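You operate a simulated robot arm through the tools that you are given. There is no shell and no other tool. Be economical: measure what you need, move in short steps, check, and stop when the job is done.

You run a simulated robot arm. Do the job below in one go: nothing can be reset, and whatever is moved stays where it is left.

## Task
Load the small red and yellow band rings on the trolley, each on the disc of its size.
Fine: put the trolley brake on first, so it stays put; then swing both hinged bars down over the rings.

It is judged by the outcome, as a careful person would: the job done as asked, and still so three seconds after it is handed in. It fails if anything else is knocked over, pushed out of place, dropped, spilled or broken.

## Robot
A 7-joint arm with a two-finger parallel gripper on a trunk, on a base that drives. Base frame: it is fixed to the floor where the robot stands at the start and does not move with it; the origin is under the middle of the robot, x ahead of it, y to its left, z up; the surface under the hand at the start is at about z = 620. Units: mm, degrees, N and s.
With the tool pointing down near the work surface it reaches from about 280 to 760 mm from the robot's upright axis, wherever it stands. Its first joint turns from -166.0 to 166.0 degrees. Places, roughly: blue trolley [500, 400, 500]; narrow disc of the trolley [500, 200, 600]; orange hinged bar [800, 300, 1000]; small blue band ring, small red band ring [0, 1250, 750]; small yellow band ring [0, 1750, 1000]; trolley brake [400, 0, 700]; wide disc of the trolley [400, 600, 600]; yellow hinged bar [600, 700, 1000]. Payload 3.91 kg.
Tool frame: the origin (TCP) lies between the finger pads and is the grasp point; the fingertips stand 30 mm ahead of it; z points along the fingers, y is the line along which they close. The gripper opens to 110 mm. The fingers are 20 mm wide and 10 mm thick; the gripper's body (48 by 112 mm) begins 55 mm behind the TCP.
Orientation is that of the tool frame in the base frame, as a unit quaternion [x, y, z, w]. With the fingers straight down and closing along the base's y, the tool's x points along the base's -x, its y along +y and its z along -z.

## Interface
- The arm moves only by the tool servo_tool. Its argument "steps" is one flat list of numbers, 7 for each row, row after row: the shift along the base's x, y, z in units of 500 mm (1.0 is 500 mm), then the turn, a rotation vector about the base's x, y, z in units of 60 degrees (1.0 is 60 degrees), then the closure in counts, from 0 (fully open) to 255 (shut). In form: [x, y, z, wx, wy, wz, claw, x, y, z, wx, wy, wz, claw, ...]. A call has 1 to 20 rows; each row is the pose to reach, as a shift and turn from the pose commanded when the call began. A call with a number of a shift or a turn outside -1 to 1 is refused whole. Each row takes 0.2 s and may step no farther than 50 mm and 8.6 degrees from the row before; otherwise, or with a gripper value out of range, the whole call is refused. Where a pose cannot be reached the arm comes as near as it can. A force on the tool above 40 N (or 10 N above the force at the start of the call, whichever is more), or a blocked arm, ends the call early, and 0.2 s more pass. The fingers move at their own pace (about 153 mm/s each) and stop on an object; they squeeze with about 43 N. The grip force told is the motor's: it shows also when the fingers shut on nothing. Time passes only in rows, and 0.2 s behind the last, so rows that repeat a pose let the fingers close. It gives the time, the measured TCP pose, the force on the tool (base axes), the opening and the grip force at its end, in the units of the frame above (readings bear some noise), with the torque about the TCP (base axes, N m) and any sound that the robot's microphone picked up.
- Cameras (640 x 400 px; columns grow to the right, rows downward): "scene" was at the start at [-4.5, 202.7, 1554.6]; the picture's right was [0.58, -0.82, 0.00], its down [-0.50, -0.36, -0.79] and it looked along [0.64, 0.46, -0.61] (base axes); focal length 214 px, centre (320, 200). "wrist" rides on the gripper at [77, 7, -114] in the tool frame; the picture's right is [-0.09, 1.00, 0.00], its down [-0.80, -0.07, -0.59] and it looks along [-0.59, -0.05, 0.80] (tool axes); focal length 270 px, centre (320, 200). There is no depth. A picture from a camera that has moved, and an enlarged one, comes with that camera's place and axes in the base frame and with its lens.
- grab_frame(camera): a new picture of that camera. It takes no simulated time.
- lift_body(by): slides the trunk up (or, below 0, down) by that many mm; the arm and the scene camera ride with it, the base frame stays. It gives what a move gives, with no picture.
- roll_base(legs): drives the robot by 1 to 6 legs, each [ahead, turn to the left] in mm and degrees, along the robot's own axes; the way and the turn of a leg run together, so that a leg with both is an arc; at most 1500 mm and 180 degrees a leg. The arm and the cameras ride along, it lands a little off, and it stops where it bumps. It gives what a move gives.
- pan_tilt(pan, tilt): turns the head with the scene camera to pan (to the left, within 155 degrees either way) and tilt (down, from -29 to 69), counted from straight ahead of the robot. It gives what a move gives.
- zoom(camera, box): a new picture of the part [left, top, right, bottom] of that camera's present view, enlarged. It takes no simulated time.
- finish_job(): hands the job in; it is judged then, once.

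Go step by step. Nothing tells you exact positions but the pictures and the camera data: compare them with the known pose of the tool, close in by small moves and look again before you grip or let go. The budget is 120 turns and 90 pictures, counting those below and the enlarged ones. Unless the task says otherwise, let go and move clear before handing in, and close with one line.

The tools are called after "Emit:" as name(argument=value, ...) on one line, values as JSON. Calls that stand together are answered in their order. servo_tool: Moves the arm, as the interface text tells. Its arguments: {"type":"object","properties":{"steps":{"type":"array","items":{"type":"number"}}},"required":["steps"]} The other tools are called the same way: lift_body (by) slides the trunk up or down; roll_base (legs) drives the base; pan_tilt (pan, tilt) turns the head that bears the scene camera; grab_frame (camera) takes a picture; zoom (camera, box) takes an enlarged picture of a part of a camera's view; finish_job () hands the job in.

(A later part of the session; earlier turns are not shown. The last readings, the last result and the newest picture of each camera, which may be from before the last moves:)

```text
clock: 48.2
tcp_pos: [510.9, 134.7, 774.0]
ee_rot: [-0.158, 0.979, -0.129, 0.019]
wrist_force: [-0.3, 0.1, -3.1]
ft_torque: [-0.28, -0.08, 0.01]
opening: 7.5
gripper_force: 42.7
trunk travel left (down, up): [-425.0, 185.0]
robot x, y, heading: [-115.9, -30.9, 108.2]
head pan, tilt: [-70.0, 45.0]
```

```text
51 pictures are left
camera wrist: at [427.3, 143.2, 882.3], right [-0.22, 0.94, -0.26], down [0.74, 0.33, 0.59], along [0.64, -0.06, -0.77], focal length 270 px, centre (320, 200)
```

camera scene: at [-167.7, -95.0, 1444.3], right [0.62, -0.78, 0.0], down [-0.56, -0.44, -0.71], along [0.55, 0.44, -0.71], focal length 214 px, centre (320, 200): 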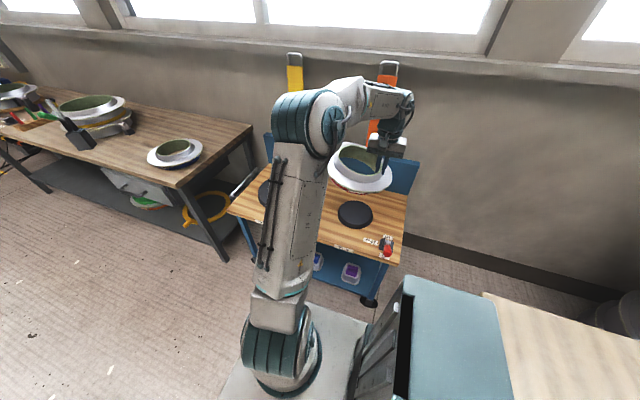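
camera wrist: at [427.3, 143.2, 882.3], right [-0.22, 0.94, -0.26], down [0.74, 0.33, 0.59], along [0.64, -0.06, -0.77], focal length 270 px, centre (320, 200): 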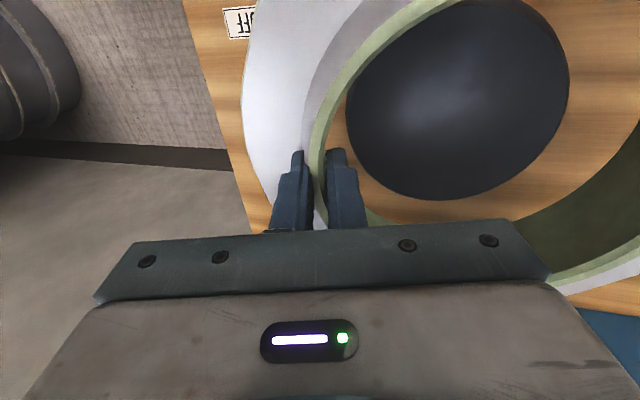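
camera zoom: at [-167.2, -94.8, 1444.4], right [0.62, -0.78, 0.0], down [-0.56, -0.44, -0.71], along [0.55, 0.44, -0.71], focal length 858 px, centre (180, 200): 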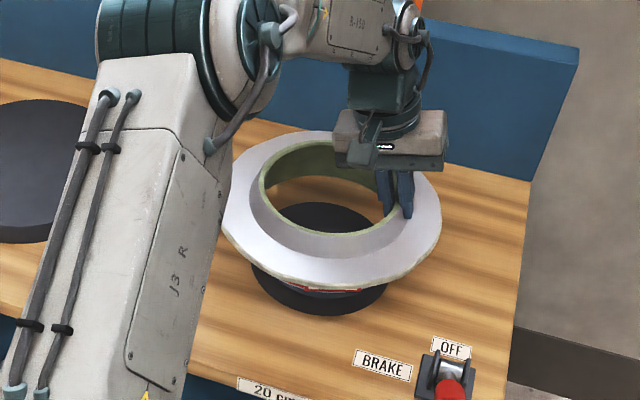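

The ring is centred within a few mm of the disc. I lower further in small steps watching the force.

Emit:
servo_tool(steps=[0, 0, -0.01, 0, 0, 0, 255, 0, 0, -0.02, 0, 0, 0, 255, 0, 0, -0.03, 0, 0, 0, 255, 0, 0, -0.04, 0, 0, 0, 255, 0, 0, -0.05, 0, 0, 0, 255])

Emit:
zoom(camera="scene", box=[280, 150, 430, 250])

```text
clock: 49.5
tcp_pos: [510.1, 132.7, 749.2]
ee_rot: [-0.159, 0.979, -0.128, 0.018]
wrist_force: [-0.2, 0.0, -3.4]
ft_torque: [-0.27, -0.11, -0.01]
opening: 7.7
gripper_force: 42.7
trunk travel left (down, up): [-425.0, 185.0]
robot x, y, heading: [-114.5, -29.8, 108.2]
head pan, tilt: [-70.0, 45.0]
```

```text
4.00 times, centred on (355, 200) of scene
camera zoom: at [-167.5, -94.9, 1444.3], right [0.62, -0.78, 0.0], down [-0.56, -0.44, -0.71], along [0.55, 0.44, -0.71], focal length 858 px, centre (180, 200)
```

zoom: 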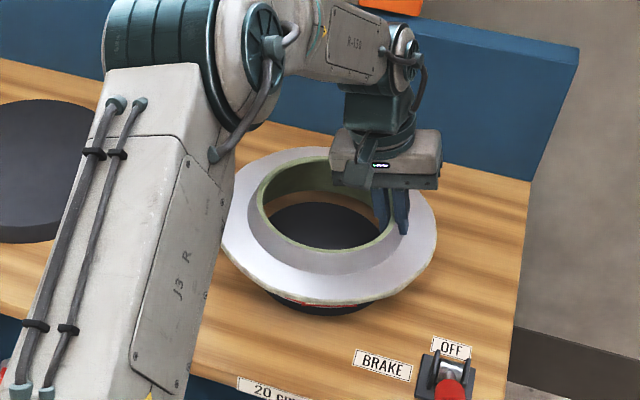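

Still free and centred. I continue lowering.

Emit:
servo_tool(steps=[0, 0, -0.008, 0, 0, 0, 255, 0, 0, -0.016, 0, 0, 0, 255, 0, 0, -0.024, 0, 0, 0, 255, 0, 0, -0.032, 0, 0, 0, 255, 0, 0, -0.04, 0, 0, 0, 255])

Emit:
zoom(camera="scene", box=[280, 150, 430, 250])

```text
clock: 50.6
tcp_pos: [509.0, 132.2, 729.5]
ee_rot: [-0.159, 0.979, -0.129, 0.019]
wrist_force: [0.6, -0.2, -4.0]
ft_torque: [-0.24, -0.11, -0.01]
opening: 7.5
gripper_force: 43.3
trunk travel left (down, up): [-425.0, 185.0]
robot x, y, heading: [-115.2, -29.3, 108.2]
head pan, tilt: [-70.0, 45.0]
```

```text
4.00 times, centred on (355, 200) of scene
camera zoom: at [-167.5, -94.9, 1444.3], right [0.62, -0.78, 0.0], down [-0.56, -0.44, -0.71], along [0.55, 0.44, -0.71], focal length 858 px, centre (180, 200)
```

zoom: 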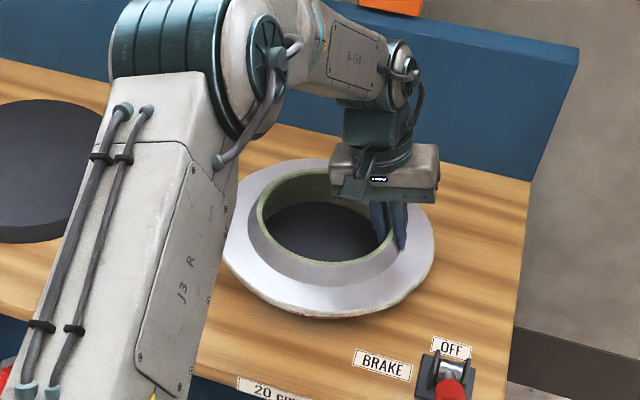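

Nearly there; lowering on in fine steps until contact.

Emit:
servo_tool(steps=[0, 0, -0.006, 0, 0, 0, 255, 0, 0, -0.012, 0, 0, 0, 255, 0, 0, -0.018, 0, 0, 0, 255, 0, 0, -0.024, 0, 0, 0, 255])

Emit:
grab_frame(camera="wrist")

```text
clock: 51.6
tcp_pos: [510.6, 132.1, 720.0]
ee_rot: [-0.158, 0.979, -0.129, 0.021]
wrist_force: [-1.4, -2.2, 3.8]
ft_torque: [0.43, -0.53, 0.01]
opening: 7.7
gripper_force: 42.8
trunk travel left (down, up): [-425.0, 185.0]
robot x, y, heading: [-113.8, -25.0, 108.3]
head pan, tilt: [-70.0, 45.0]
```

```text
48 pictures are left
camera wrist: at [425.6, 141.6, 827.6], right [-0.22, 0.94, -0.26], down [0.73, 0.33, 0.59], along [0.64, -0.06, -0.76], focal length 270 px, centre (320, 200)
```

wrist: 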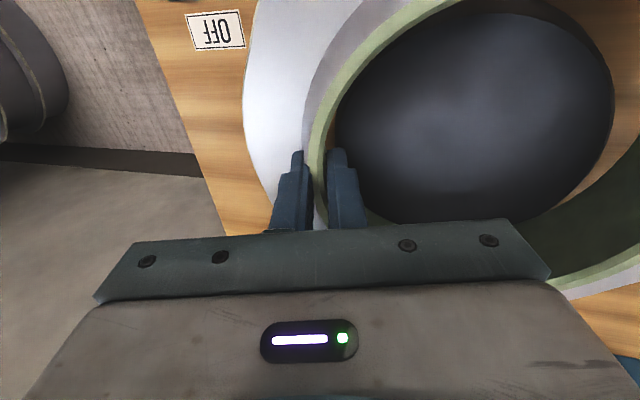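

Contact is felt. I check the fit from the scene camera before release.

Emit:
zoom(camera="scene", box=[325, 180, 400, 230])

```text
8.00 times, centred on (362, 205) of scene
camera zoom: at [-168.6, -95.5, 1444.4], right [0.62, -0.78, 0.0], down [-0.55, -0.44, -0.71], along [0.56, 0.44, -0.71], focal length 1716 px, centre (-20, 160)
```

zoom: 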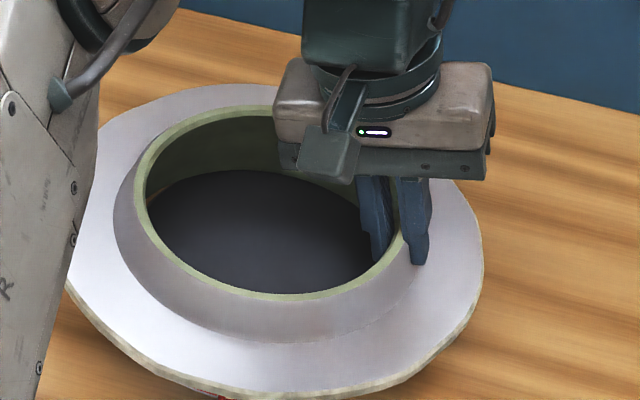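

The disc edge and a sliver of wood show inside the bore, so the ring may be meant to slip over the disc. I look closer from the wrist.

Emit:
zoom(camera="wrist", box=[300, 0, 640, 300])

Emit:
zoom(camera="scene", box=[335, 190, 380, 220])

```text
1.33 times, centred on (470, 150) of wrist
camera zoom: at [425.6, 141.6, 827.6], right [-0.22, 0.94, -0.26], down [0.73, 0.33, 0.59], along [0.64, -0.06, -0.76], focal length 360 px, centre (120, 267)
```

zoom: 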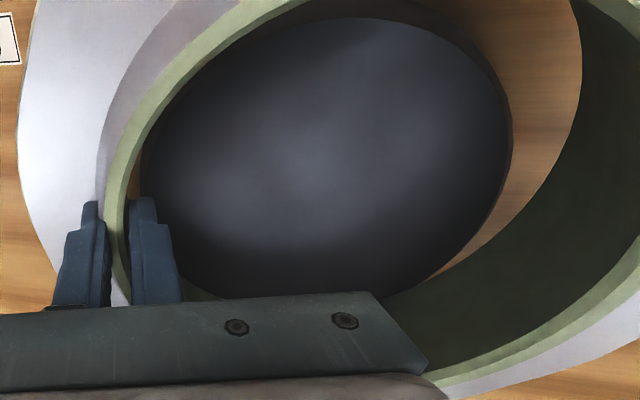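

```text
13.33 times, centred on (358, 205) of scene
camera zoom: at [-168.6, -95.5, 1444.4], right [0.62, -0.78, 0.0], down [-0.55, -0.44, -0.71], along [0.56, 0.44, -0.71], focal length 2860 px, centre (-180, 133)
```

zoom: 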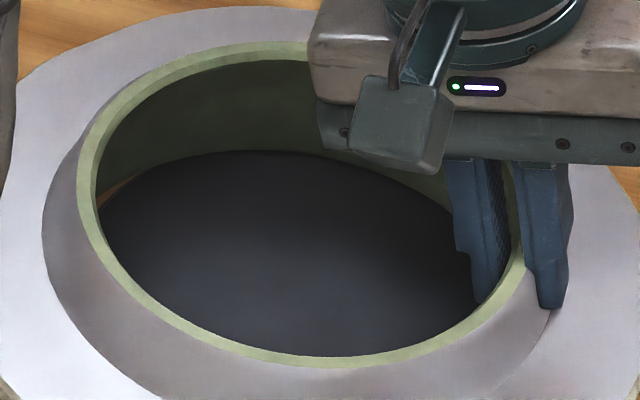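

The disc is visible with a gap on one side: relative to the disc the ring sits about [-22,+12] off. I lift slightly, shift by about [18,-12] and look again.

Emit:
servo_tool(steps=[0, 0, 0.012, 0, 0, 0, 255, 0.018, -0.012, 0.02, 0, 0, 0, 255, 0.036, -0.024, 0.02, 0, 0, 0, 255, 0.036, -0.024, 0.02, 0, 0, 0, 255])

Emit:
zoom(camera="wrist", box=[300, 0, 640, 300])

Emit:
zoom(camera="scene", box=[325, 180, 400, 230])

```text
clock: 52.6
tcp_pos: [526.6, 121.0, 727.2]
ee_rot: [-0.159, 0.979, -0.13, 0.019]
wrist_force: [-0.2, -0.3, -4.3]
ft_torque: [-0.22, -0.09, -0.01]
opening: 7.5
gripper_force: 42.9
trunk travel left (down, up): [-425.0, 185.0]
robot x, y, heading: [-116.5, -26.3, 108.4]
head pan, tilt: [-70.0, 45.0]
```

```text
1.33 times, centred on (470, 150) of wrist
camera zoom: at [442.9, 130.3, 835.1], right [-0.22, 0.94, -0.26], down [0.74, 0.33, 0.59], along [0.64, -0.06, -0.77], focal length 360 px, centre (120, 267)
```

zoom: 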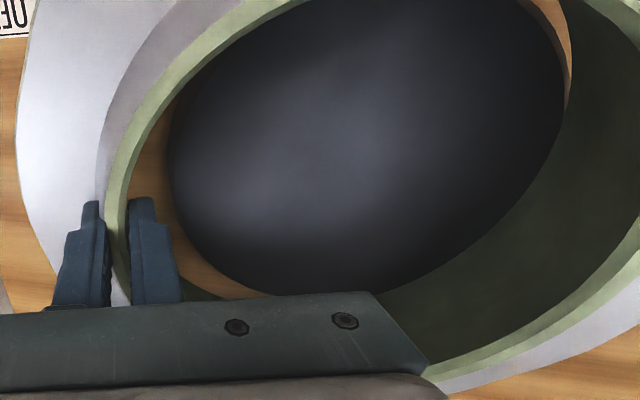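

```text
8.00 times, centred on (362, 205) of scene
camera zoom: at [-167.4, -94.9, 1444.3], right [0.62, -0.78, 0.0], down [-0.56, -0.44, -0.71], along [0.55, 0.44, -0.71], focal length 1716 px, centre (-20, 160)
```

zoom: 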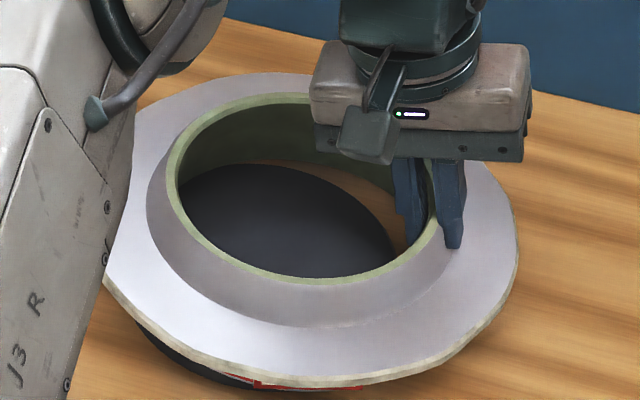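

Comparing in the same images, the disc is at about [500,205] and the ring now at [500,196]. I shift +9 mm in y, lower gently and look.

Emit:
servo_tool(steps=[0, 0.01, 0, 0, 0, 0, 255, 0, 0.018, 0, 0, 0, 0, 255, 0, 0.018, -0.006, 0, 0, 0, 255, 0, 0.018, -0.012, 0, 0, 0, 255])

Emit:
zoom(camera="wrist", box=[300, 0, 640, 300])

Emit:
zoom(camera="scene", box=[325, 180, 400, 230])

```text
clock: 53.6
tcp_pos: [527.8, 130.3, 720.9]
ee_rot: [-0.16, 0.978, -0.13, 0.019]
wrist_force: [0.0, 0.6, -4.6]
ft_torque: [-0.25, -0.08, -0.01]
opening: 7.5
gripper_force: 42.9
trunk travel left (down, up): [-425.0, 185.0]
robot x, y, heading: [-117.4, -29.1, 108.4]
head pan, tilt: [-70.0, 45.0]
```

```text
1.33 times, centred on (470, 150) of wrist
camera zoom: at [443.8, 139.4, 830.0], right [-0.22, 0.94, -0.26], down [0.74, 0.33, 0.59], along [0.64, -0.06, -0.77], focal length 360 px, centre (120, 267)
```

zoom: 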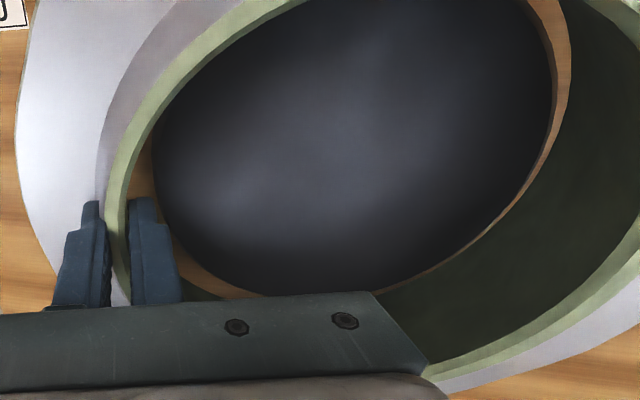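

```text
8.00 times, centred on (362, 205) of scene
camera zoom: at [-167.5, -94.9, 1444.3], right [0.62, -0.78, 0.0], down [-0.56, -0.44, -0.71], along [0.55, 0.44, -0.71], focal length 1716 px, centre (-20, 160)
```

zoom: 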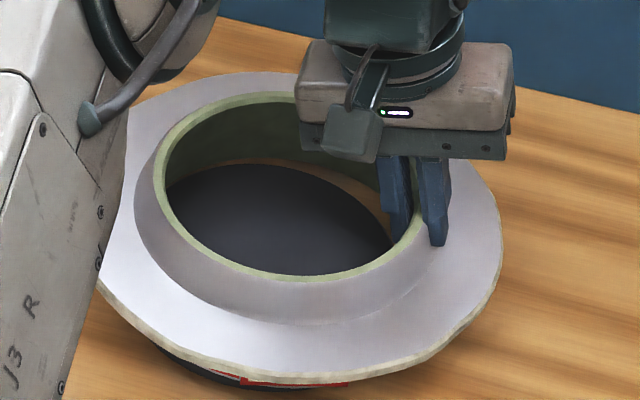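

Now there is a gap all round the disc inside the bore, so the ring slips over it. I shift a hair and lower it down.

Emit:
servo_tool(steps=[0.001, 0.004, -0.008, 0, 0, 0, 255, 0.001, 0.004, -0.016, 0, 0, 0, 255, 0.001, 0.004, -0.024, 0, 0, 0, 255, 0.001, 0.004, -0.032, 0, 0, 0, 255])

Emit:
zoom(camera="wrist", box=[300, 0, 640, 300])

```text
clock: 54.6
tcp_pos: [528.3, 134.6, 706.0]
ee_rot: [-0.159, 0.979, -0.129, 0.02]
wrist_force: [1.2, 5.4, -0.6]
ft_torque: [0.54, -0.19, -0.21]
opening: 7.8
gripper_force: 43.1
trunk travel left (down, up): [-425.0, 185.0]
robot x, y, heading: [-116.3, -28.6, 108.1]
head pan, tilt: [-70.0, 45.0]
```

```text
1.33 times, centred on (470, 150) of wrist
camera zoom: at [443.7, 142.6, 814.5], right [-0.22, 0.94, -0.26], down [0.73, 0.33, 0.59], along [0.64, -0.06, -0.76], focal length 360 px, centre (120, 267)
```

zoom: 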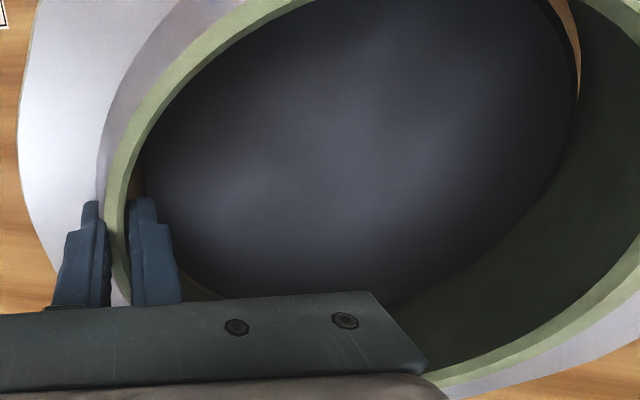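

The ring is already over the disc and lightly touching. I ease +2 mm in y, lower 5 mm more and check.

Emit:
servo_tool(steps=[0, 0.004, 0, 0, 0, 0, 255, 0, 0.004, -0.006, 0, 0, 0, 255, 0, 0.004, -0.01, 0, 0, 0, 255])

Emit:
zoom(camera="scene", box=[325, 180, 400, 230])

```text
clock: 55.5
tcp_pos: [527.6, 134.7, 701.8]
ee_rot: [-0.158, 0.979, -0.128, 0.019]
wrist_force: [1.2, 5.5, 0.9]
ft_torque: [0.67, -0.2, -0.2]
opening: 7.5
gripper_force: 43.4
trunk travel left (down, up): [-425.0, 185.0]
robot x, y, heading: [-114.3, -27.3, 108.6]
head pan, tilt: [-70.0, 45.0]
```

```text
8.00 times, centred on (362, 205) of scene
camera zoom: at [-167.8, -94.6, 1444.3], right [0.62, -0.78, 0.0], down [-0.55, -0.44, -0.71], along [0.55, 0.44, -0.71], focal length 1716 px, centre (-20, 160)
```

zoom: 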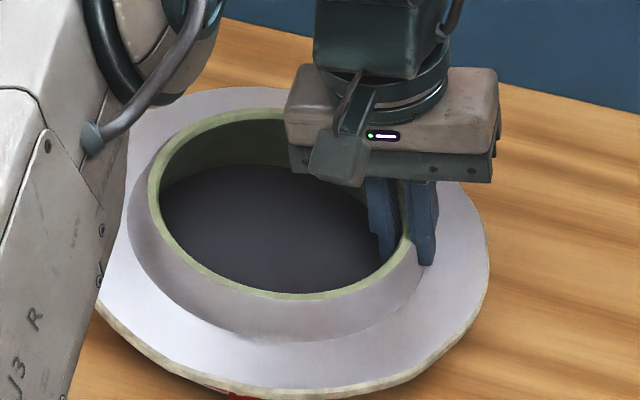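

It sits over the disc. I open the fingers and look.

Emit:
servo_tool(steps=[0, 0, 0, 0, 0, 0, 200, 0, 0, 0, 0, 0, 0, 150, 0, 0, 0, 0, 0, 0, 130, 0, 0, 0, 0, 0, 0, 130])

Emit:
zoom(camera="scene", box=[325, 180, 400, 230])

Emit:
zoom(camera="wrist", box=[240, 0, 640, 300])

```text
clock: 56.5
tcp_pos: [528.5, 132.9, 701.4]
ee_rot: [-0.158, 0.979, -0.129, 0.019]
wrist_force: [-0.8, 0.2, -1.3]
ft_torque: [-0.01, -0.02, 0.02]
opening: 53.8
gripper_force: 0.1
trunk travel left (down, up): [-425.0, 185.0]
robot x, y, heading: [-113.7, -26.9, 108.4]
head pan, tilt: [-70.0, 45.0]
```

```text
8.00 times, centred on (362, 205) of scene
camera zoom: at [-167.9, -95.0, 1444.3], right [0.62, -0.78, 0.0], down [-0.56, -0.44, -0.71], along [0.55, 0.44, -0.71], focal length 1716 px, centre (-20, 160)
```

zoom: 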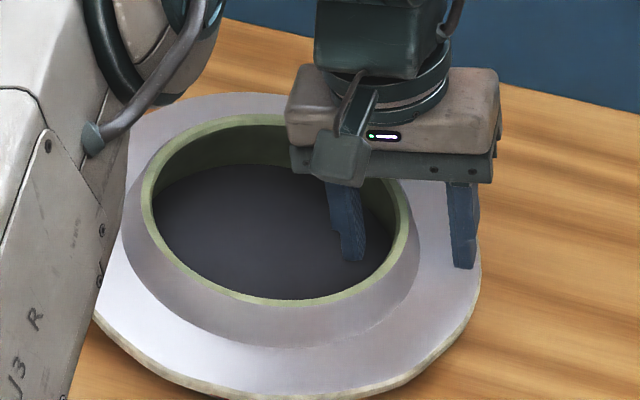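

```text
1.33 times, centred on (440, 150) of wrist
camera zoom: at [444.0, 142.9, 809.9], right [-0.22, 0.94, -0.26], down [0.74, 0.33, 0.59], along [0.64, -0.06, -0.77], focal length 360 px, centre (160, 267)
```

zoom: 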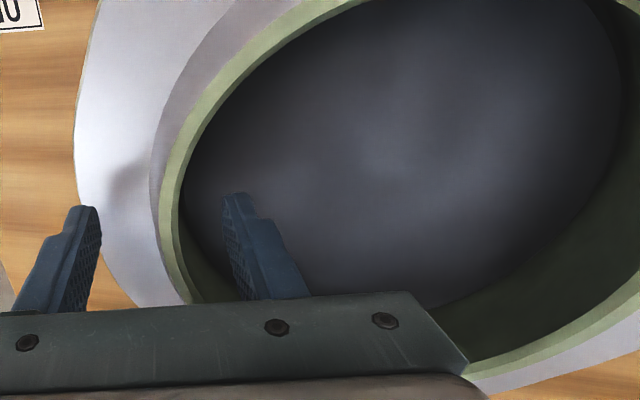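

The red ring is seated over the narrow disc. I lift the hand straight up, level it again, draw back and drive to the yellow ring.

Emit:
servo_tool(steps=[0, 0, 0.03, 0, 0, 0, 130, 0, 0, 0.08, 0, 0, 0, 130, 0, 0, 0.17, 0, 0, 0, 130, 0, 0, 0.26, 0.08, 0.025, 0, 130, -0.02, -0.006, 0.35, 0.16, 0.051, 0, 130, -0.06, -0.018, 0.43, 0.238, 0.076, 0, 100, -0.1, -0.03, 0.51, 0.238, 0.076, 0, 50, -0.15, -0.05, 0.58, 0.238, 0.076, 0, 0, -0.2, -0.06, 0.65, 0.238, 0.076, 0, 0, -0.2, -0.06, 0.73, 0.238, 0.076, 0, 0])

Emit:
grab_frame(camera="scene")

```text
clock: 58.6
tcp_pos: [425.8, 106.1, 1066.0]
ee_rot: [-0.16, 0.987, 0.001, 0.0]
wrist_force: [0.2, 0.3, -0.8]
ft_torque: [0.02, -0.02, 0.01]
opening: 110.2
gripper_force: 0.1
trunk travel left (down, up): [-425.0, 185.0]
robot x, y, heading: [-111.4, -28.3, 108.1]
head pan, tilt: [-70.0, 45.0]
```

```text
36 pictures are left
camera scene: at [-168.3, -95.1, 1444.2], right [0.62, -0.78, 0.0], down [-0.55, -0.44, -0.71], along [0.55, 0.44, -0.71], focal length 214 px, centre (320, 200)
```

scene: 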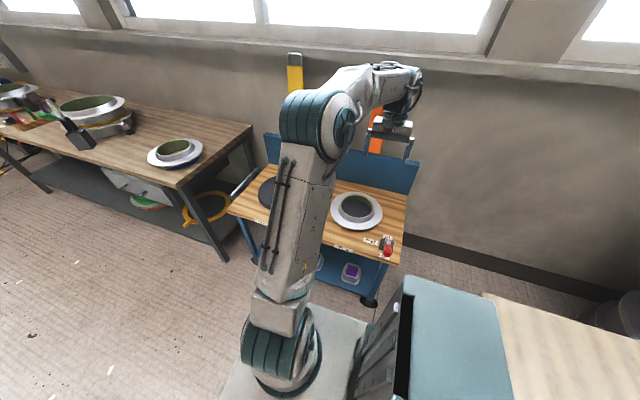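

The red ring sits well. I zoom in on the yellow ring from here to see how it stands.

Emit:
zoom(camera="scene", box=[30, 70, 150, 160])

Emit:
roll_base(legs=[[1480, -0.5]])

Emit:
grab_frame(camera="wrist")

```text
4.44 times, centred on (90, 115) of scene
camera zoom: at [-168.3, -95.1, 1444.2], right [0.62, -0.78, 0.0], down [-0.55, -0.44, -0.71], along [0.55, 0.44, -0.71], focal length 953 px, centre (1342, 578)
```

zoom: 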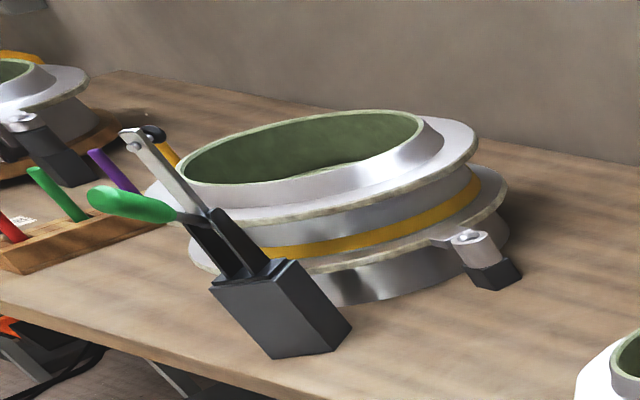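

```text
clock: 66.0
tcp_pos: [-40.2, 1512.4, 1065.0]
ee_rot: [-0.16, 0.987, 0.0, 0.0]
wrist_force: [1.2, -0.3, 0.1]
ft_torque: [0.0, 0.02, -0.02]
opening: 110.1
gripper_force: 0.1
trunk travel left (down, up): [-425.0, 185.0]
robot x, y, heading: [-583.4, 1377.8, 108.7]
head pan, tilt: [-70.0, 45.0]
```

```text
34 pictures are left
camera wrist: at [-115.1, 1492.9, 1179.4], right [-0.23, 0.97, 0.0], down [0.78, 0.19, 0.59], along [0.58, 0.14, -0.8], focal length 270 px, centre (320, 200)
```

wrist: 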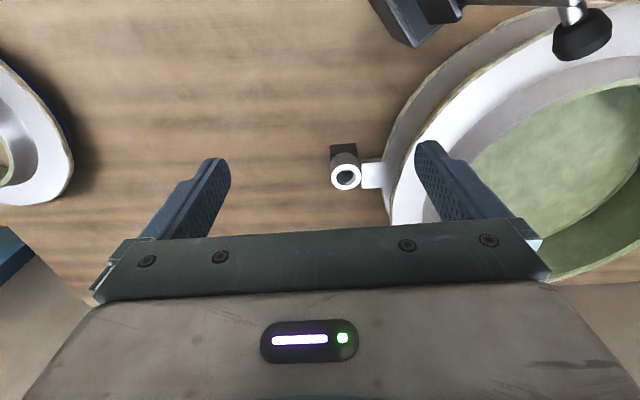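

The yellow ring stands on a fixture with a toggle clamp beside it that seems to be open (bar raised). I raise the trunk and drive on a little to look straight at it.

Emit:
lift_body(by=150)

Emit:
roll_base(legs=[[200, -1]])

Emit:
grab_frame(camera="wrist")

Emit:
grab_frame(camera="scene")

```text
clock: 67.7
tcp_pos: [-40.0, 1512.0, 1215.0]
ee_rot: [-0.161, 0.987, 0.0, 0.0]
wrist_force: [-0.6, 0.3, -0.5]
ft_torque: [-0.02, -0.02, -0.01]
opening: 109.8
gripper_force: 0.0
trunk travel left (down, up): [-575.0, 35.0]
robot x, y, heading: [-582.4, 1377.3, 108.2]
head pan, tilt: [-70.0, 45.0]
```

```text
clock: 69.3
tcp_pos: [-98.8, 1689.7, 1215.7]
ee_rot: [-0.151, 0.988, 0.0, 0.0]
wrist_force: [-0.1, 0.0, 0.2]
ft_torque: [0.01, -0.01, 0.02]
opening: 109.8
gripper_force: 0.0
trunk travel left (down, up): [-575.0, 35.0]
robot x, y, heading: [-640.6, 1560.8, 107.4]
head pan, tilt: [-70.0, 45.0]
```

```text
33 pictures are left
camera wrist: at [-173.7, 1672.3, 1329.4], right [-0.21, 0.98, 0.0], down [0.79, 0.17, 0.59], along [0.58, 0.13, -0.8], focal length 270 px, centre (320, 200)
```

wrist: 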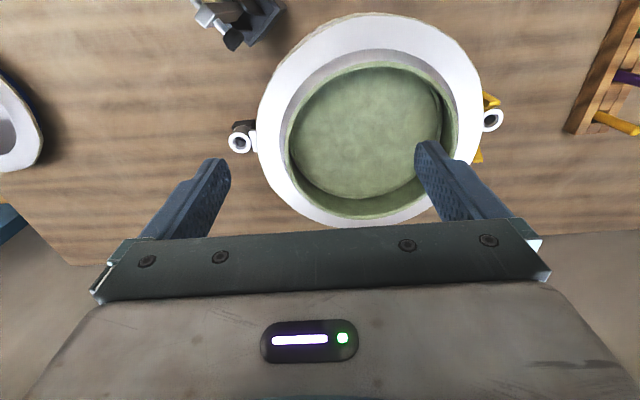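

```text
32 pictures are left
camera scene: at [-697.1, 1500.1, 1594.3], right [0.61, -0.8, 0.0], down [-0.56, -0.43, -0.71], along [0.56, 0.43, -0.71], focal length 214 px, centre (320, 200)
```

scene: 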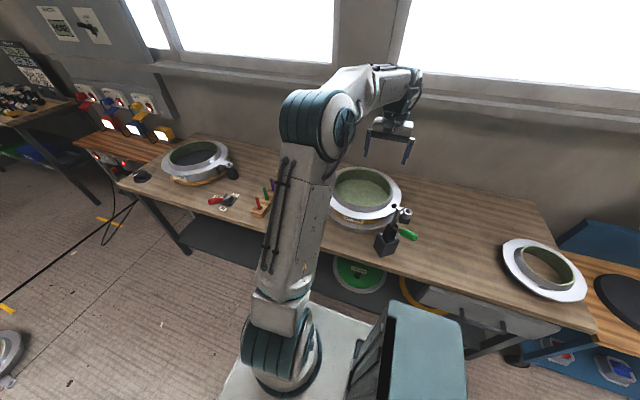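

From above the clamp bar is clear of the ring. I zoom in to see the side structure.

Emit:
zoom(camera="scene", box=[315, 150, 435, 270])

Emit:
zoom(camera="wrist", box=[190, 0, 520, 240])

```text
3.33 times, centred on (375, 210) of scene
camera zoom: at [-697.1, 1500.1, 1594.3], right [0.61, -0.8, 0.0], down [-0.56, -0.43, -0.71], along [0.56, 0.43, -0.71], focal length 715 px, centre (137, 167)
```

zoom: 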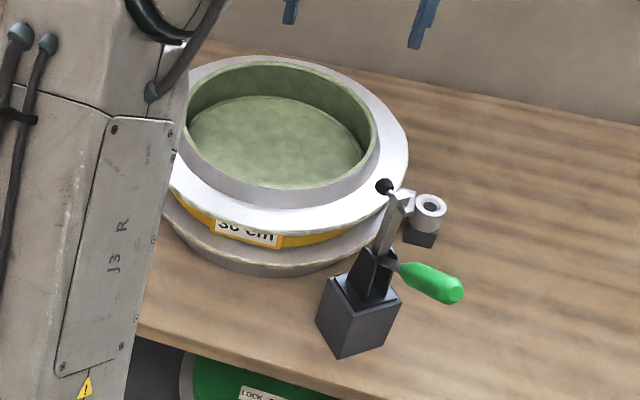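

```text
1.67 times, centred on (355, 120) of wrist
camera zoom: at [-173.7, 1672.3, 1329.4], right [-0.21, 0.98, 0.0], down [0.79, 0.17, 0.59], along [0.58, 0.13, -0.8], focal length 450 px, centre (262, 333)
```

zoom: 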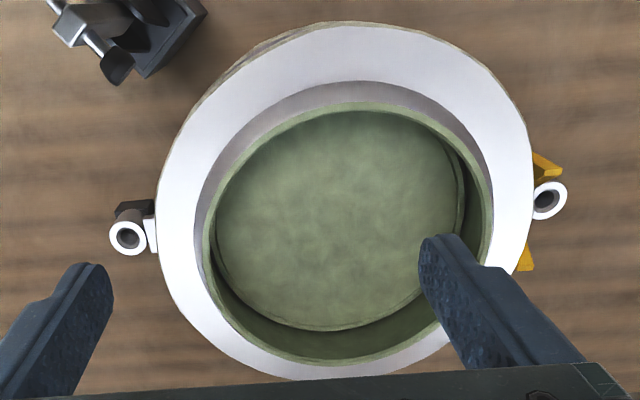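

The yellow ring is labelled 30 cm and rests on a drum with two side posts; clamp bar open. Its rim centre is about [-51,1768,1000], radius ≈112. I go above the wall on the -u side.

Emit:
servo_tool(steps=[0.06, -0.02, -0.05, 0, 0, 0, 100, 0.12, -0.04, -0.1, 0, 0, 0, 100, 0.161, -0.052, -0.18, 0, 0, 0, 100, 0.161, -0.052, -0.27, 0, 0, 0, 100, 0.161, -0.052, -0.34, 0, 0, 0, 100])

Emit:
grab_frame(camera="wrist")

Emit:
zoom(camera="scene", box=[315, 130, 435, 250])

```text
clock: 70.5
tcp_pos: [-15.7, 1665.4, 1046.0]
ee_rot: [-0.151, 0.989, 0.002, 0.001]
wrist_force: [-1.0, -0.4, 0.0]
ft_torque: [0.04, 0.0, 0.03]
opening: 66.9
gripper_force: 0.1
trunk travel left (down, up): [-575.0, 35.0]
robot x, y, heading: [-646.1, 1563.5, 107.0]
head pan, tilt: [-70.0, 45.0]
```

```text
29 pictures are left
camera wrist: at [-90.9, 1647.3, 1159.7], right [-0.21, 0.98, 0.0], down [0.79, 0.17, 0.6], along [0.58, 0.13, -0.8], focal length 270 px, centre (320, 200)
```

wrist: 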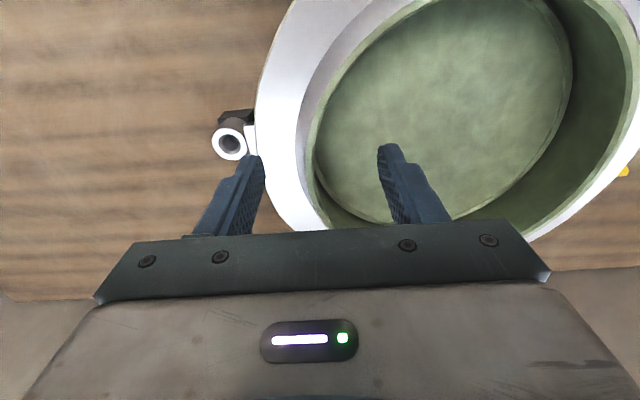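

```text
3.33 times, centred on (375, 190) of scene
camera zoom: at [-696.4, 1499.4, 1594.3], right [0.61, -0.8, 0.0], down [-0.56, -0.43, -0.71], along [0.56, 0.43, -0.71], focal length 715 px, centre (137, 233)
```

zoom: 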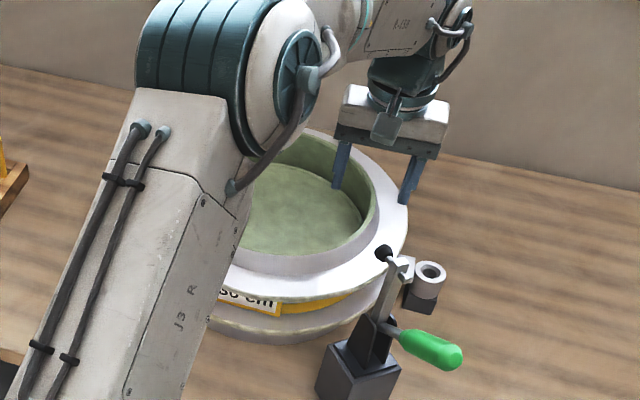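

Wall position looks about 6 mm toward -u of the hand's centre. I correct and lower 30 mm, then check.

Emit:
servo_tool(steps=[0.012, -0.011, -0.02, 0, 0, 0, 100, 0.012, -0.011, -0.04, 0, 0, 0, 100, 0.012, -0.011, -0.06, 0, 0, 0, 100])

Emit:
grab_frame(camera="wrist")

Emit:
zoom(camera="scene", box=[340, 150, 430, 210])

```text
clock: 71.3
tcp_pos: [-11.5, 1658.8, 1016.5]
ee_rot: [-0.151, 0.989, 0.0, 0.0]
wrist_force: [0.6, 0.0, -0.8]
ft_torque: [-0.01, 0.0, 0.0]
opening: 66.9
gripper_force: 0.1
trunk travel left (down, up): [-575.0, 35.0]
robot x, y, heading: [-645.8, 1561.1, 107.2]
head pan, tilt: [-70.0, 45.0]
```

```text
27 pictures are left
camera wrist: at [-86.8, 1641.0, 1129.5], right [-0.21, 0.98, 0.0], down [0.79, 0.17, 0.59], along [0.58, 0.13, -0.8], focal length 270 px, centre (320, 200)
```

wrist: 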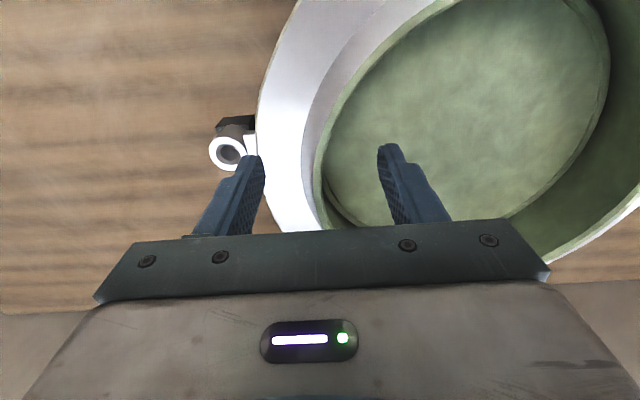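

```text
6.67 times, centred on (385, 180) of scene
camera zoom: at [-696.8, 1499.3, 1594.3], right [0.61, -0.8, 0.0], down [-0.56, -0.43, -0.71], along [0.56, 0.43, -0.71], focal length 1430 px, centre (-113, 333)
```

zoom: 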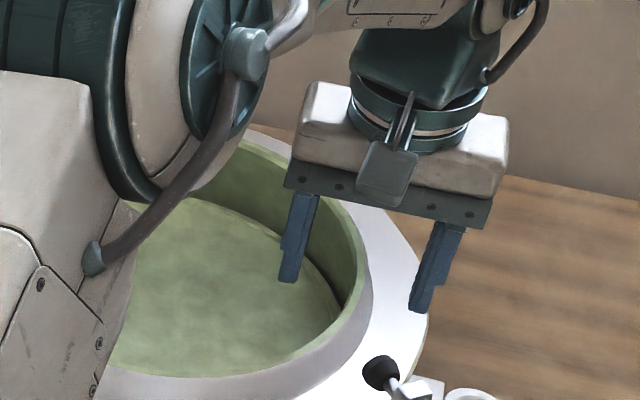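

The wall lies between the fingers. I lower step by step 24 mm with force watch, then close.

Emit:
servo_tool(steps=[0, 0, -0.016, 0, 0, 0, 100, 0, 0, -0.032, 0, 0, 0, 100, 0, 0, -0.044, 0, 0, 0, 100])

Emit:
zoom(camera="scene", box=[340, 150, 430, 210])

```text
clock: 72.1
tcp_pos: [-11.8, 1657.1, 994.1]
ee_rot: [-0.152, 0.988, 0.001, -0.001]
wrist_force: [0.9, -0.1, -0.4]
ft_torque: [0.04, 0.0, -0.02]
opening: 66.7
gripper_force: 0.0
trunk travel left (down, up): [-575.0, 35.0]
robot x, y, heading: [-642.0, 1565.6, 107.4]
head pan, tilt: [-70.0, 45.0]
```

```text
6.67 times, centred on (385, 180) of scene
camera zoom: at [-696.7, 1499.3, 1594.3], right [0.61, -0.8, 0.0], down [-0.56, -0.43, -0.71], along [0.56, 0.43, -0.71], focal length 1430 px, centre (-113, 333)
```

zoom: 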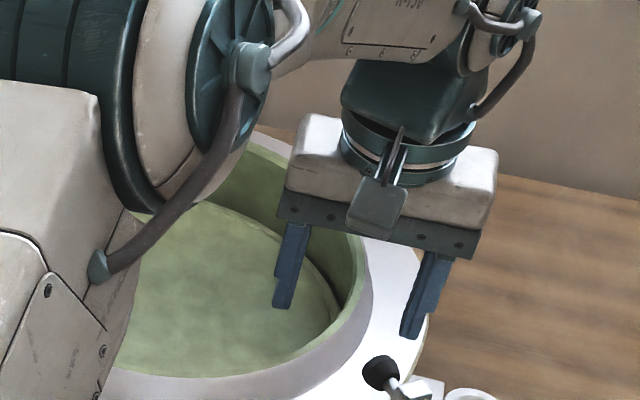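

No contact yet; I lower another 12 mm watching the force.

Emit:
servo_tool(steps=[0, 0, -0.008, 0, 0, 0, 100, 0, 0, -0.016, 0, 0, 0, 100, 0, 0, -0.024, 0, 0, 0, 100])

Emit:
grab_frame(camera="wrist")

```text
clock: 72.9
tcp_pos: [-12.3, 1656.7, 981.7]
ee_rot: [-0.151, 0.989, 0.0, 0.0]
wrist_force: [0.2, 0.4, 0.5]
ft_torque: [-0.02, 0.02, 0.01]
opening: 67.0
gripper_force: 0.0
trunk travel left (down, up): [-575.0, 35.0]
robot x, y, heading: [-642.6, 1563.3, 107.3]
head pan, tilt: [-70.0, 45.0]
```

```text
24 pictures are left
camera wrist: at [-87.3, 1640.2, 1095.3], right [-0.21, 0.98, 0.0], down [0.79, 0.17, 0.59], along [0.58, 0.13, -0.8], focal length 270 px, centre (320, 200)
```

wrist: 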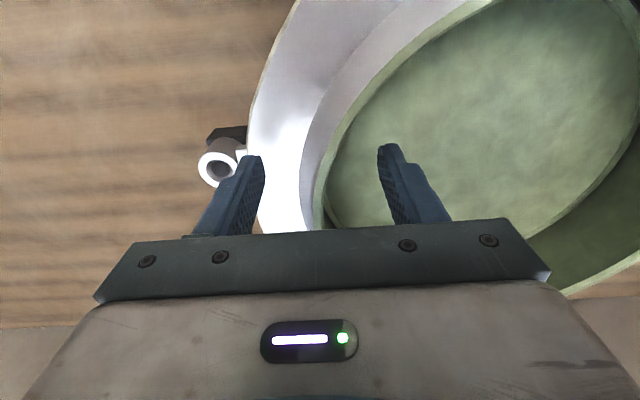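

The rim seems lower than I first reckoned (z≈970). I move 10 mm outward (+n), and go down 12 mm more.

Emit:
servo_tool(steps=[0.01, 0.003, 0, 0, 0, 0, 100, 0.019, 0.006, 0, 0, 0, 0, 100, 0.019, 0.006, -0.008, 0, 0, 0, 100, 0.019, 0.006, -0.016, 0, 0, 0, 100, 0.019, 0.006, -0.024, 0, 0, 0, 100])

Emit:
zoom(camera="scene", box=[340, 150, 430, 210])

```text
clock: 74.1
tcp_pos: [-2.2, 1660.4, 969.4]
ee_rot: [-0.151, 0.988, 0.0, 0.0]
wrist_force: [0.4, 0.4, 0.5]
ft_torque: [0.0, 0.0, -0.05]
opening: 66.9
gripper_force: 0.0
trunk travel left (down, up): [-575.0, 35.0]
robot x, y, heading: [-646.0, 1562.2, 107.2]
head pan, tilt: [-70.0, 45.0]
```

```text
6.67 times, centred on (385, 180) of scene
camera zoom: at [-696.7, 1499.2, 1594.3], right [0.61, -0.8, 0.0], down [-0.56, -0.43, -0.71], along [0.56, 0.43, -0.71], focal length 1430 px, centre (-113, 333)
```

zoom: 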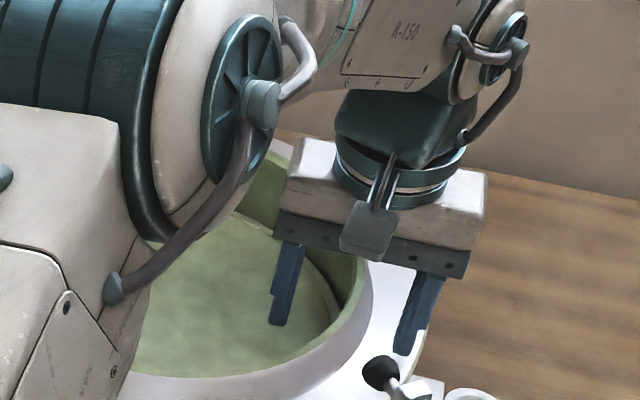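

Close enough above the flange; I close the fingers here.

Emit:
servo_tool(steps=[0, 0, -0.006, 0, 0, 0, 100, 0, 0, -0.006, 0, 0, 0, 160, 0, 0, -0.006, 0, 0, 0, 210, 0, 0, -0.006, 0, 0, 0, 255, 0, 0, -0.006, 0, 0, 0, 255])

Emit:
grab_frame(camera="wrist")

```text
clock: 75.3
tcp_pos: [-0.4, 1661.0, 966.4]
ee_rot: [-0.151, 0.988, 0.0, 0.001]
wrist_force: [6.0, 5.3, 3.1]
ft_torque: [-0.66, -0.34, -1.07]
opening: 18.4
gripper_force: 42.4
trunk travel left (down, up): [-575.0, 35.0]
robot x, y, heading: [-644.0, 1565.7, 107.4]
head pan, tilt: [-70.0, 45.0]
```

```text
22 pictures are left
camera wrist: at [-76.5, 1644.1, 1080.4], right [-0.21, 0.98, 0.0], down [0.78, 0.17, 0.6], along [0.58, 0.13, -0.8], focal length 270 px, centre (320, 200)
```

wrist: 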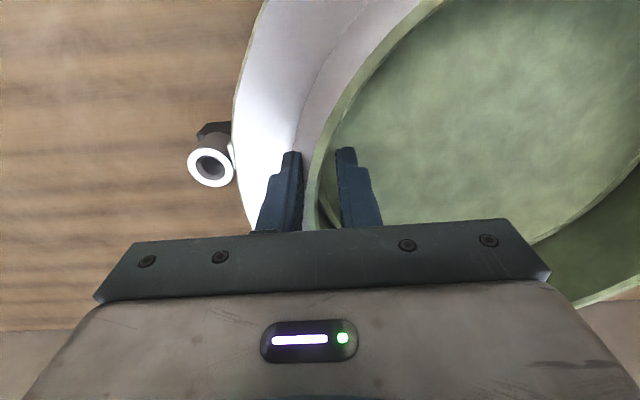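

The wall is met slightly askew: the ring's centre is about 13 mm further out (+n). I open, shift and close again.

Emit:
servo_tool(steps=[0, 0, 0, 0, 0, 0, 150, 0, 0, 0, 0, 0, 0, 120, 0.013, 0.004, 0, 0, 0, 0, 110, 0.026, 0.008, 0, 0, 0, 0, 110, 0.026, 0.008, -0.004, 0, 0, 0, 160, 0.026, 0.008, -0.004, 0, 0, 0, 210, 0.026, 0.008, -0.004, 0, 0, 0, 255, 0.026, 0.008, -0.004, 0, 0, 0, 255])

Emit:
grab_frame(camera="wrist")

```text
clock: 77.1
tcp_pos: [12.9, 1663.6, 964.8]
ee_rot: [-0.15, 0.989, 0.0, 0.002]
wrist_force: [6.2, -0.6, 1.5]
ft_torque: [-0.91, -0.63, -1.02]
opening: 18.5
gripper_force: 42.8
trunk travel left (down, up): [-575.0, 35.0]
robot x, y, heading: [-642.5, 1568.1, 107.1]
head pan, tilt: [-70.0, 45.0]
```

```text
21 pictures are left
camera wrist: at [-63.4, 1647.2, 1078.9], right [-0.21, 0.98, 0.0], down [0.78, 0.17, 0.6], along [0.58, 0.13, -0.8], focal length 270 px, centre (320, 200)
```

wrist: 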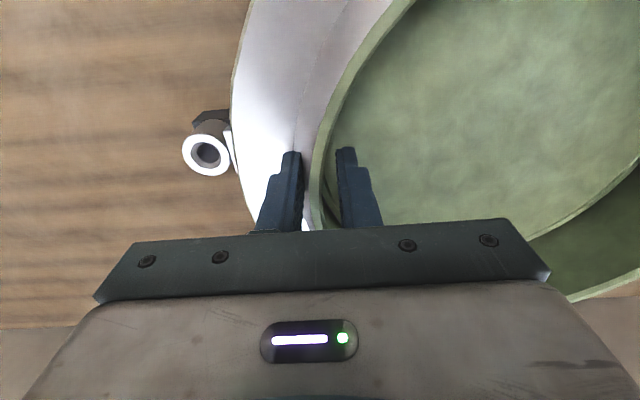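

The 18.5 mm opening matches the sloping wall that cannot tilt while nested. I lift gently and watch the force.

Emit:
servo_tool(steps=[0, 0, 0.006, 0, 0, 0, 255, 0, 0, 0.012, 0, 0, 0, 255, 0, 0, 0.02, 0, 0, 0, 255, 0, 0, 0.03, 0, 0, 0, 255, 0, 0, 0.03, 0, 0, 0, 255])

Emit:
zoom(camera="scene", box=[310, 140, 430, 230])

```text
clock: 78.3
tcp_pos: [12.3, 1663.4, 978.3]
ee_rot: [-0.15, 0.989, 0.0, 0.0]
wrist_force: [8.0, 0.3, -6.7]
ft_torque: [-0.79, -0.99, -0.96]
opening: 17.2
gripper_force: 43.2
trunk travel left (down, up): [-575.0, 35.0]
robot x, y, heading: [-645.2, 1567.0, 107.4]
head pan, tilt: [-70.0, 45.0]
```

```text
4.44 times, centred on (370, 185) of scene
camera zoom: at [-695.0, 1499.5, 1594.3], right [0.61, -0.8, 0.0], down [-0.56, -0.43, -0.71], along [0.56, 0.43, -0.71], focal length 953 px, centre (98, 267)
```

zoom: 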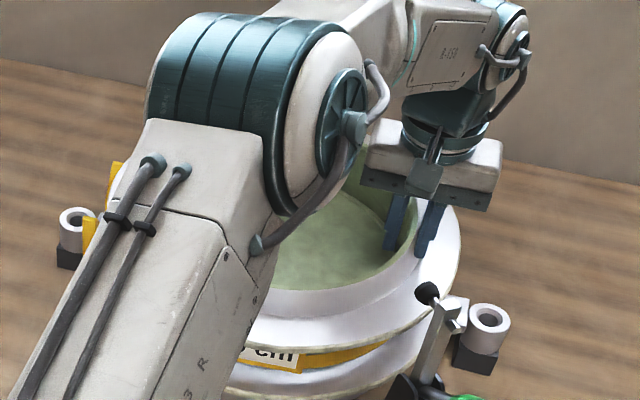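

It comes up with little force. I continue lifting slowly.

Emit:
servo_tool(steps=[0, 0, 0.02, 0, 0, 0, 255, 0, 0, 0.04, 0, 0, 0, 255, 0, 0, 0.06, 0, 0, 0, 255, 0, 0, 0.08, 0, 0, 0, 255, 0, 0, 0.1, 0, 0, 0, 255, 0, 0, 0.12, 0, 0, 0, 255, 0, 0, 0.12, 0, 0, 0, 255])

Emit:
zoom(camera="scene", box=[290, 110, 440, 230])

```text
clock: 79.9
tcp_pos: [12.4, 1664.6, 1038.2]
ee_rot: [-0.151, 0.989, -0.001, 0.0]
wrist_force: [-1.7, -0.9, -6.6]
ft_torque: [-0.67, -0.2, 0.22]
opening: 14.8
gripper_force: 42.5
trunk travel left (down, up): [-575.0, 35.0]
robot x, y, heading: [-647.1, 1567.0, 107.2]
head pan, tilt: [-70.0, 45.0]
```

```text
3.33 times, centred on (365, 170) of scene
camera zoom: at [-696.0, 1499.5, 1594.3], right [0.61, -0.8, 0.0], down [-0.56, -0.43, -0.71], along [0.56, 0.43, -0.71], focal length 715 px, centre (170, 300)
```

zoom: 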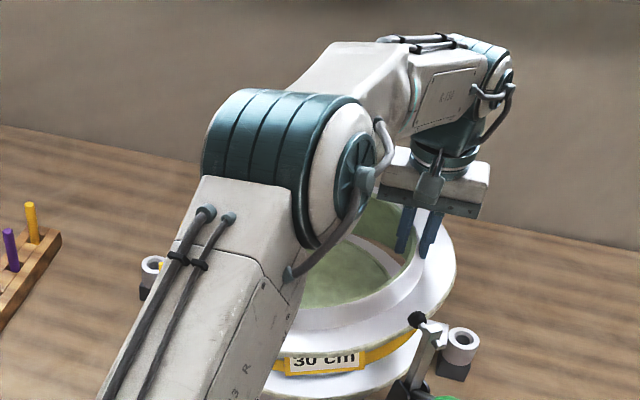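

The ring is free of its drum, held level enough. I lift it clear and look.

Emit:
servo_tool(steps=[0, 0, 0.04, 0, 0, 0, 255, 0, 0, 0.08, 0, 0, 0, 255, 0, 0, 0.13, 0, 0, 0, 255, 0, 0, 0.18, 0, 0, 0, 255, 0, 0, 0.24, 0, 0, 0, 255, 0, 0, 0.24, 0, 0, 0, 255])

Emit:
grab_frame(camera="scene")

```text
clock: 81.3
tcp_pos: [11.7, 1664.2, 1162.3]
ee_rot: [-0.151, 0.989, 0.001, -0.001]
wrist_force: [0.5, -0.4, 0.6]
ft_torque: [0.01, -0.03, 0.01]
opening: 0.0
gripper_force: 37.8
trunk travel left (down, up): [-575.0, 35.0]
robot x, y, heading: [-643.7, 1568.3, 107.2]
head pan, tilt: [-70.0, 45.0]
```

```text
18 pictures are left
camera scene: at [-696.6, 1499.3, 1594.3], right [0.61, -0.8, 0.0], down [-0.56, -0.43, -0.71], along [0.56, 0.43, -0.71], focal length 214 px, centre (320, 200)
```

scene: 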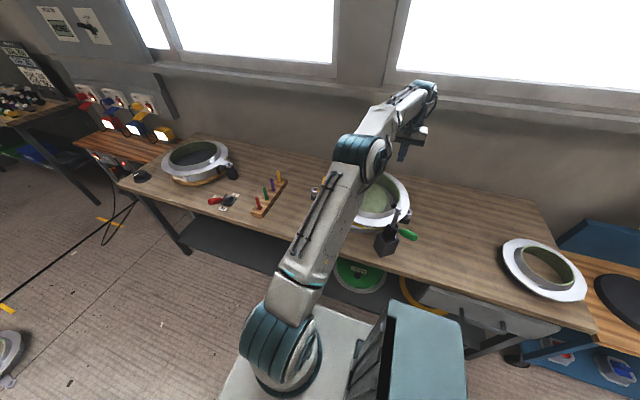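

The ring slipped out and dropped back onto the drum. I look at how it lies now.

Emit:
zoom(camera="scene", box=[310, 150, 440, 260])

Emit:
grab_frame(camera="wrist")

```text
3.64 times, centred on (375, 205) of scene
camera zoom: at [-696.6, 1499.3, 1594.3], right [0.61, -0.8, 0.0], down [-0.56, -0.43, -0.71], along [0.56, 0.43, -0.71], focal length 780 px, centre (120, 182)
```

zoom: 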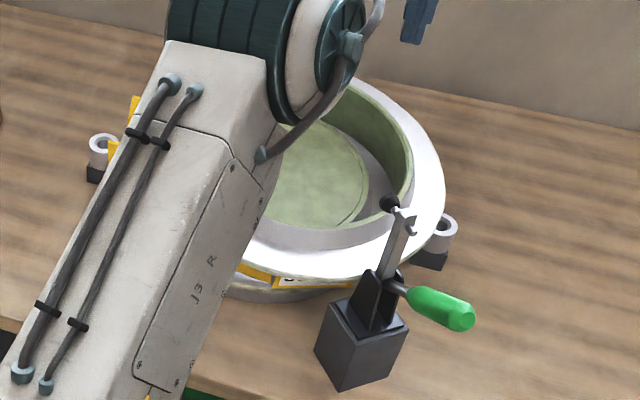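

```text
16 pictures are left
camera wrist: at [-63.6, 1647.4, 1275.1], right [-0.21, 0.98, 0.0], down [0.79, 0.17, 0.59], along [0.58, 0.13, -0.8], focal length 270 px, centre (320, 200)
```

wrist: 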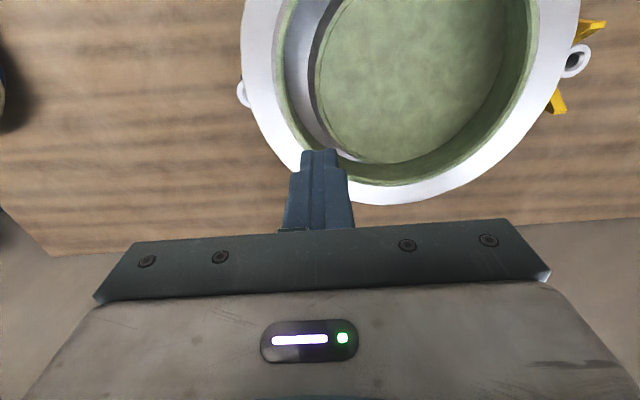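

It lies on the drum, about 35 mm shifted toward -u, unharmed. It slipped because the pads were not flush with the sloping wall, so this time I tilt the hand about 17° first to match the slope.

Emit:
servo_tool(steps=[0, -0.02, 0, -0.09, -0.0285, 0, 130, 0, -0.04, -0.02, -0.18, -0.057, 0, 100, -0.001, -0.055, -0.06, -0.27, -0.0855, 0, 100, -0.001, -0.055, -0.13, -0.27, -0.0855, 0, 100, -0.001, -0.055, -0.2, -0.27, -0.0855, 0, 100, -0.001, -0.055, -0.25, -0.27, -0.0855, 0, 100])

Emit:
grab_frame(camera="wrist")

Emit:
zoom(camera="scene", box=[340, 140, 430, 230])

```text
clock: 82.7
tcp_pos: [12.3, 1636.3, 1033.5]
ee_rot: [-0.149, 0.978, -0.146, 0.024]
wrist_force: [0.4, 0.7, 0.4]
ft_torque: [-0.02, -0.02, 0.0]
opening: 66.8
gripper_force: 0.0
trunk travel left (down, up): [-575.0, 35.0]
robot x, y, heading: [-641.0, 1564.6, 107.1]
head pan, tilt: [-70.0, 45.0]
```

```text
15 pictures are left
camera wrist: at [-73.4, 1650.7, 1140.5], right [-0.2, 0.94, -0.29], down [0.73, 0.34, 0.59], along [0.65, -0.09, -0.75], focal length 270 px, centre (320, 200)
```

wrist: 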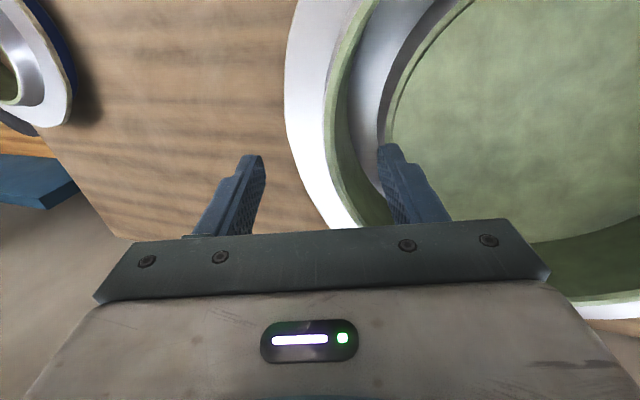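

```text
4.44 times, centred on (385, 185) of scene
camera zoom: at [-696.4, 1499.4, 1594.3], right [0.61, -0.8, 0.0], down [-0.56, -0.43, -0.71], along [0.56, 0.43, -0.71], focal length 953 px, centre (31, 267)
```

zoom: 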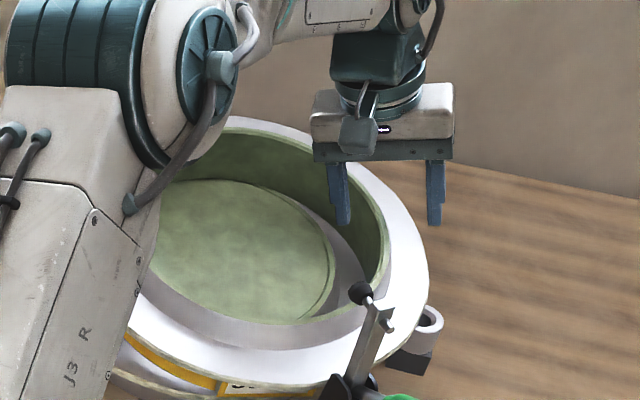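

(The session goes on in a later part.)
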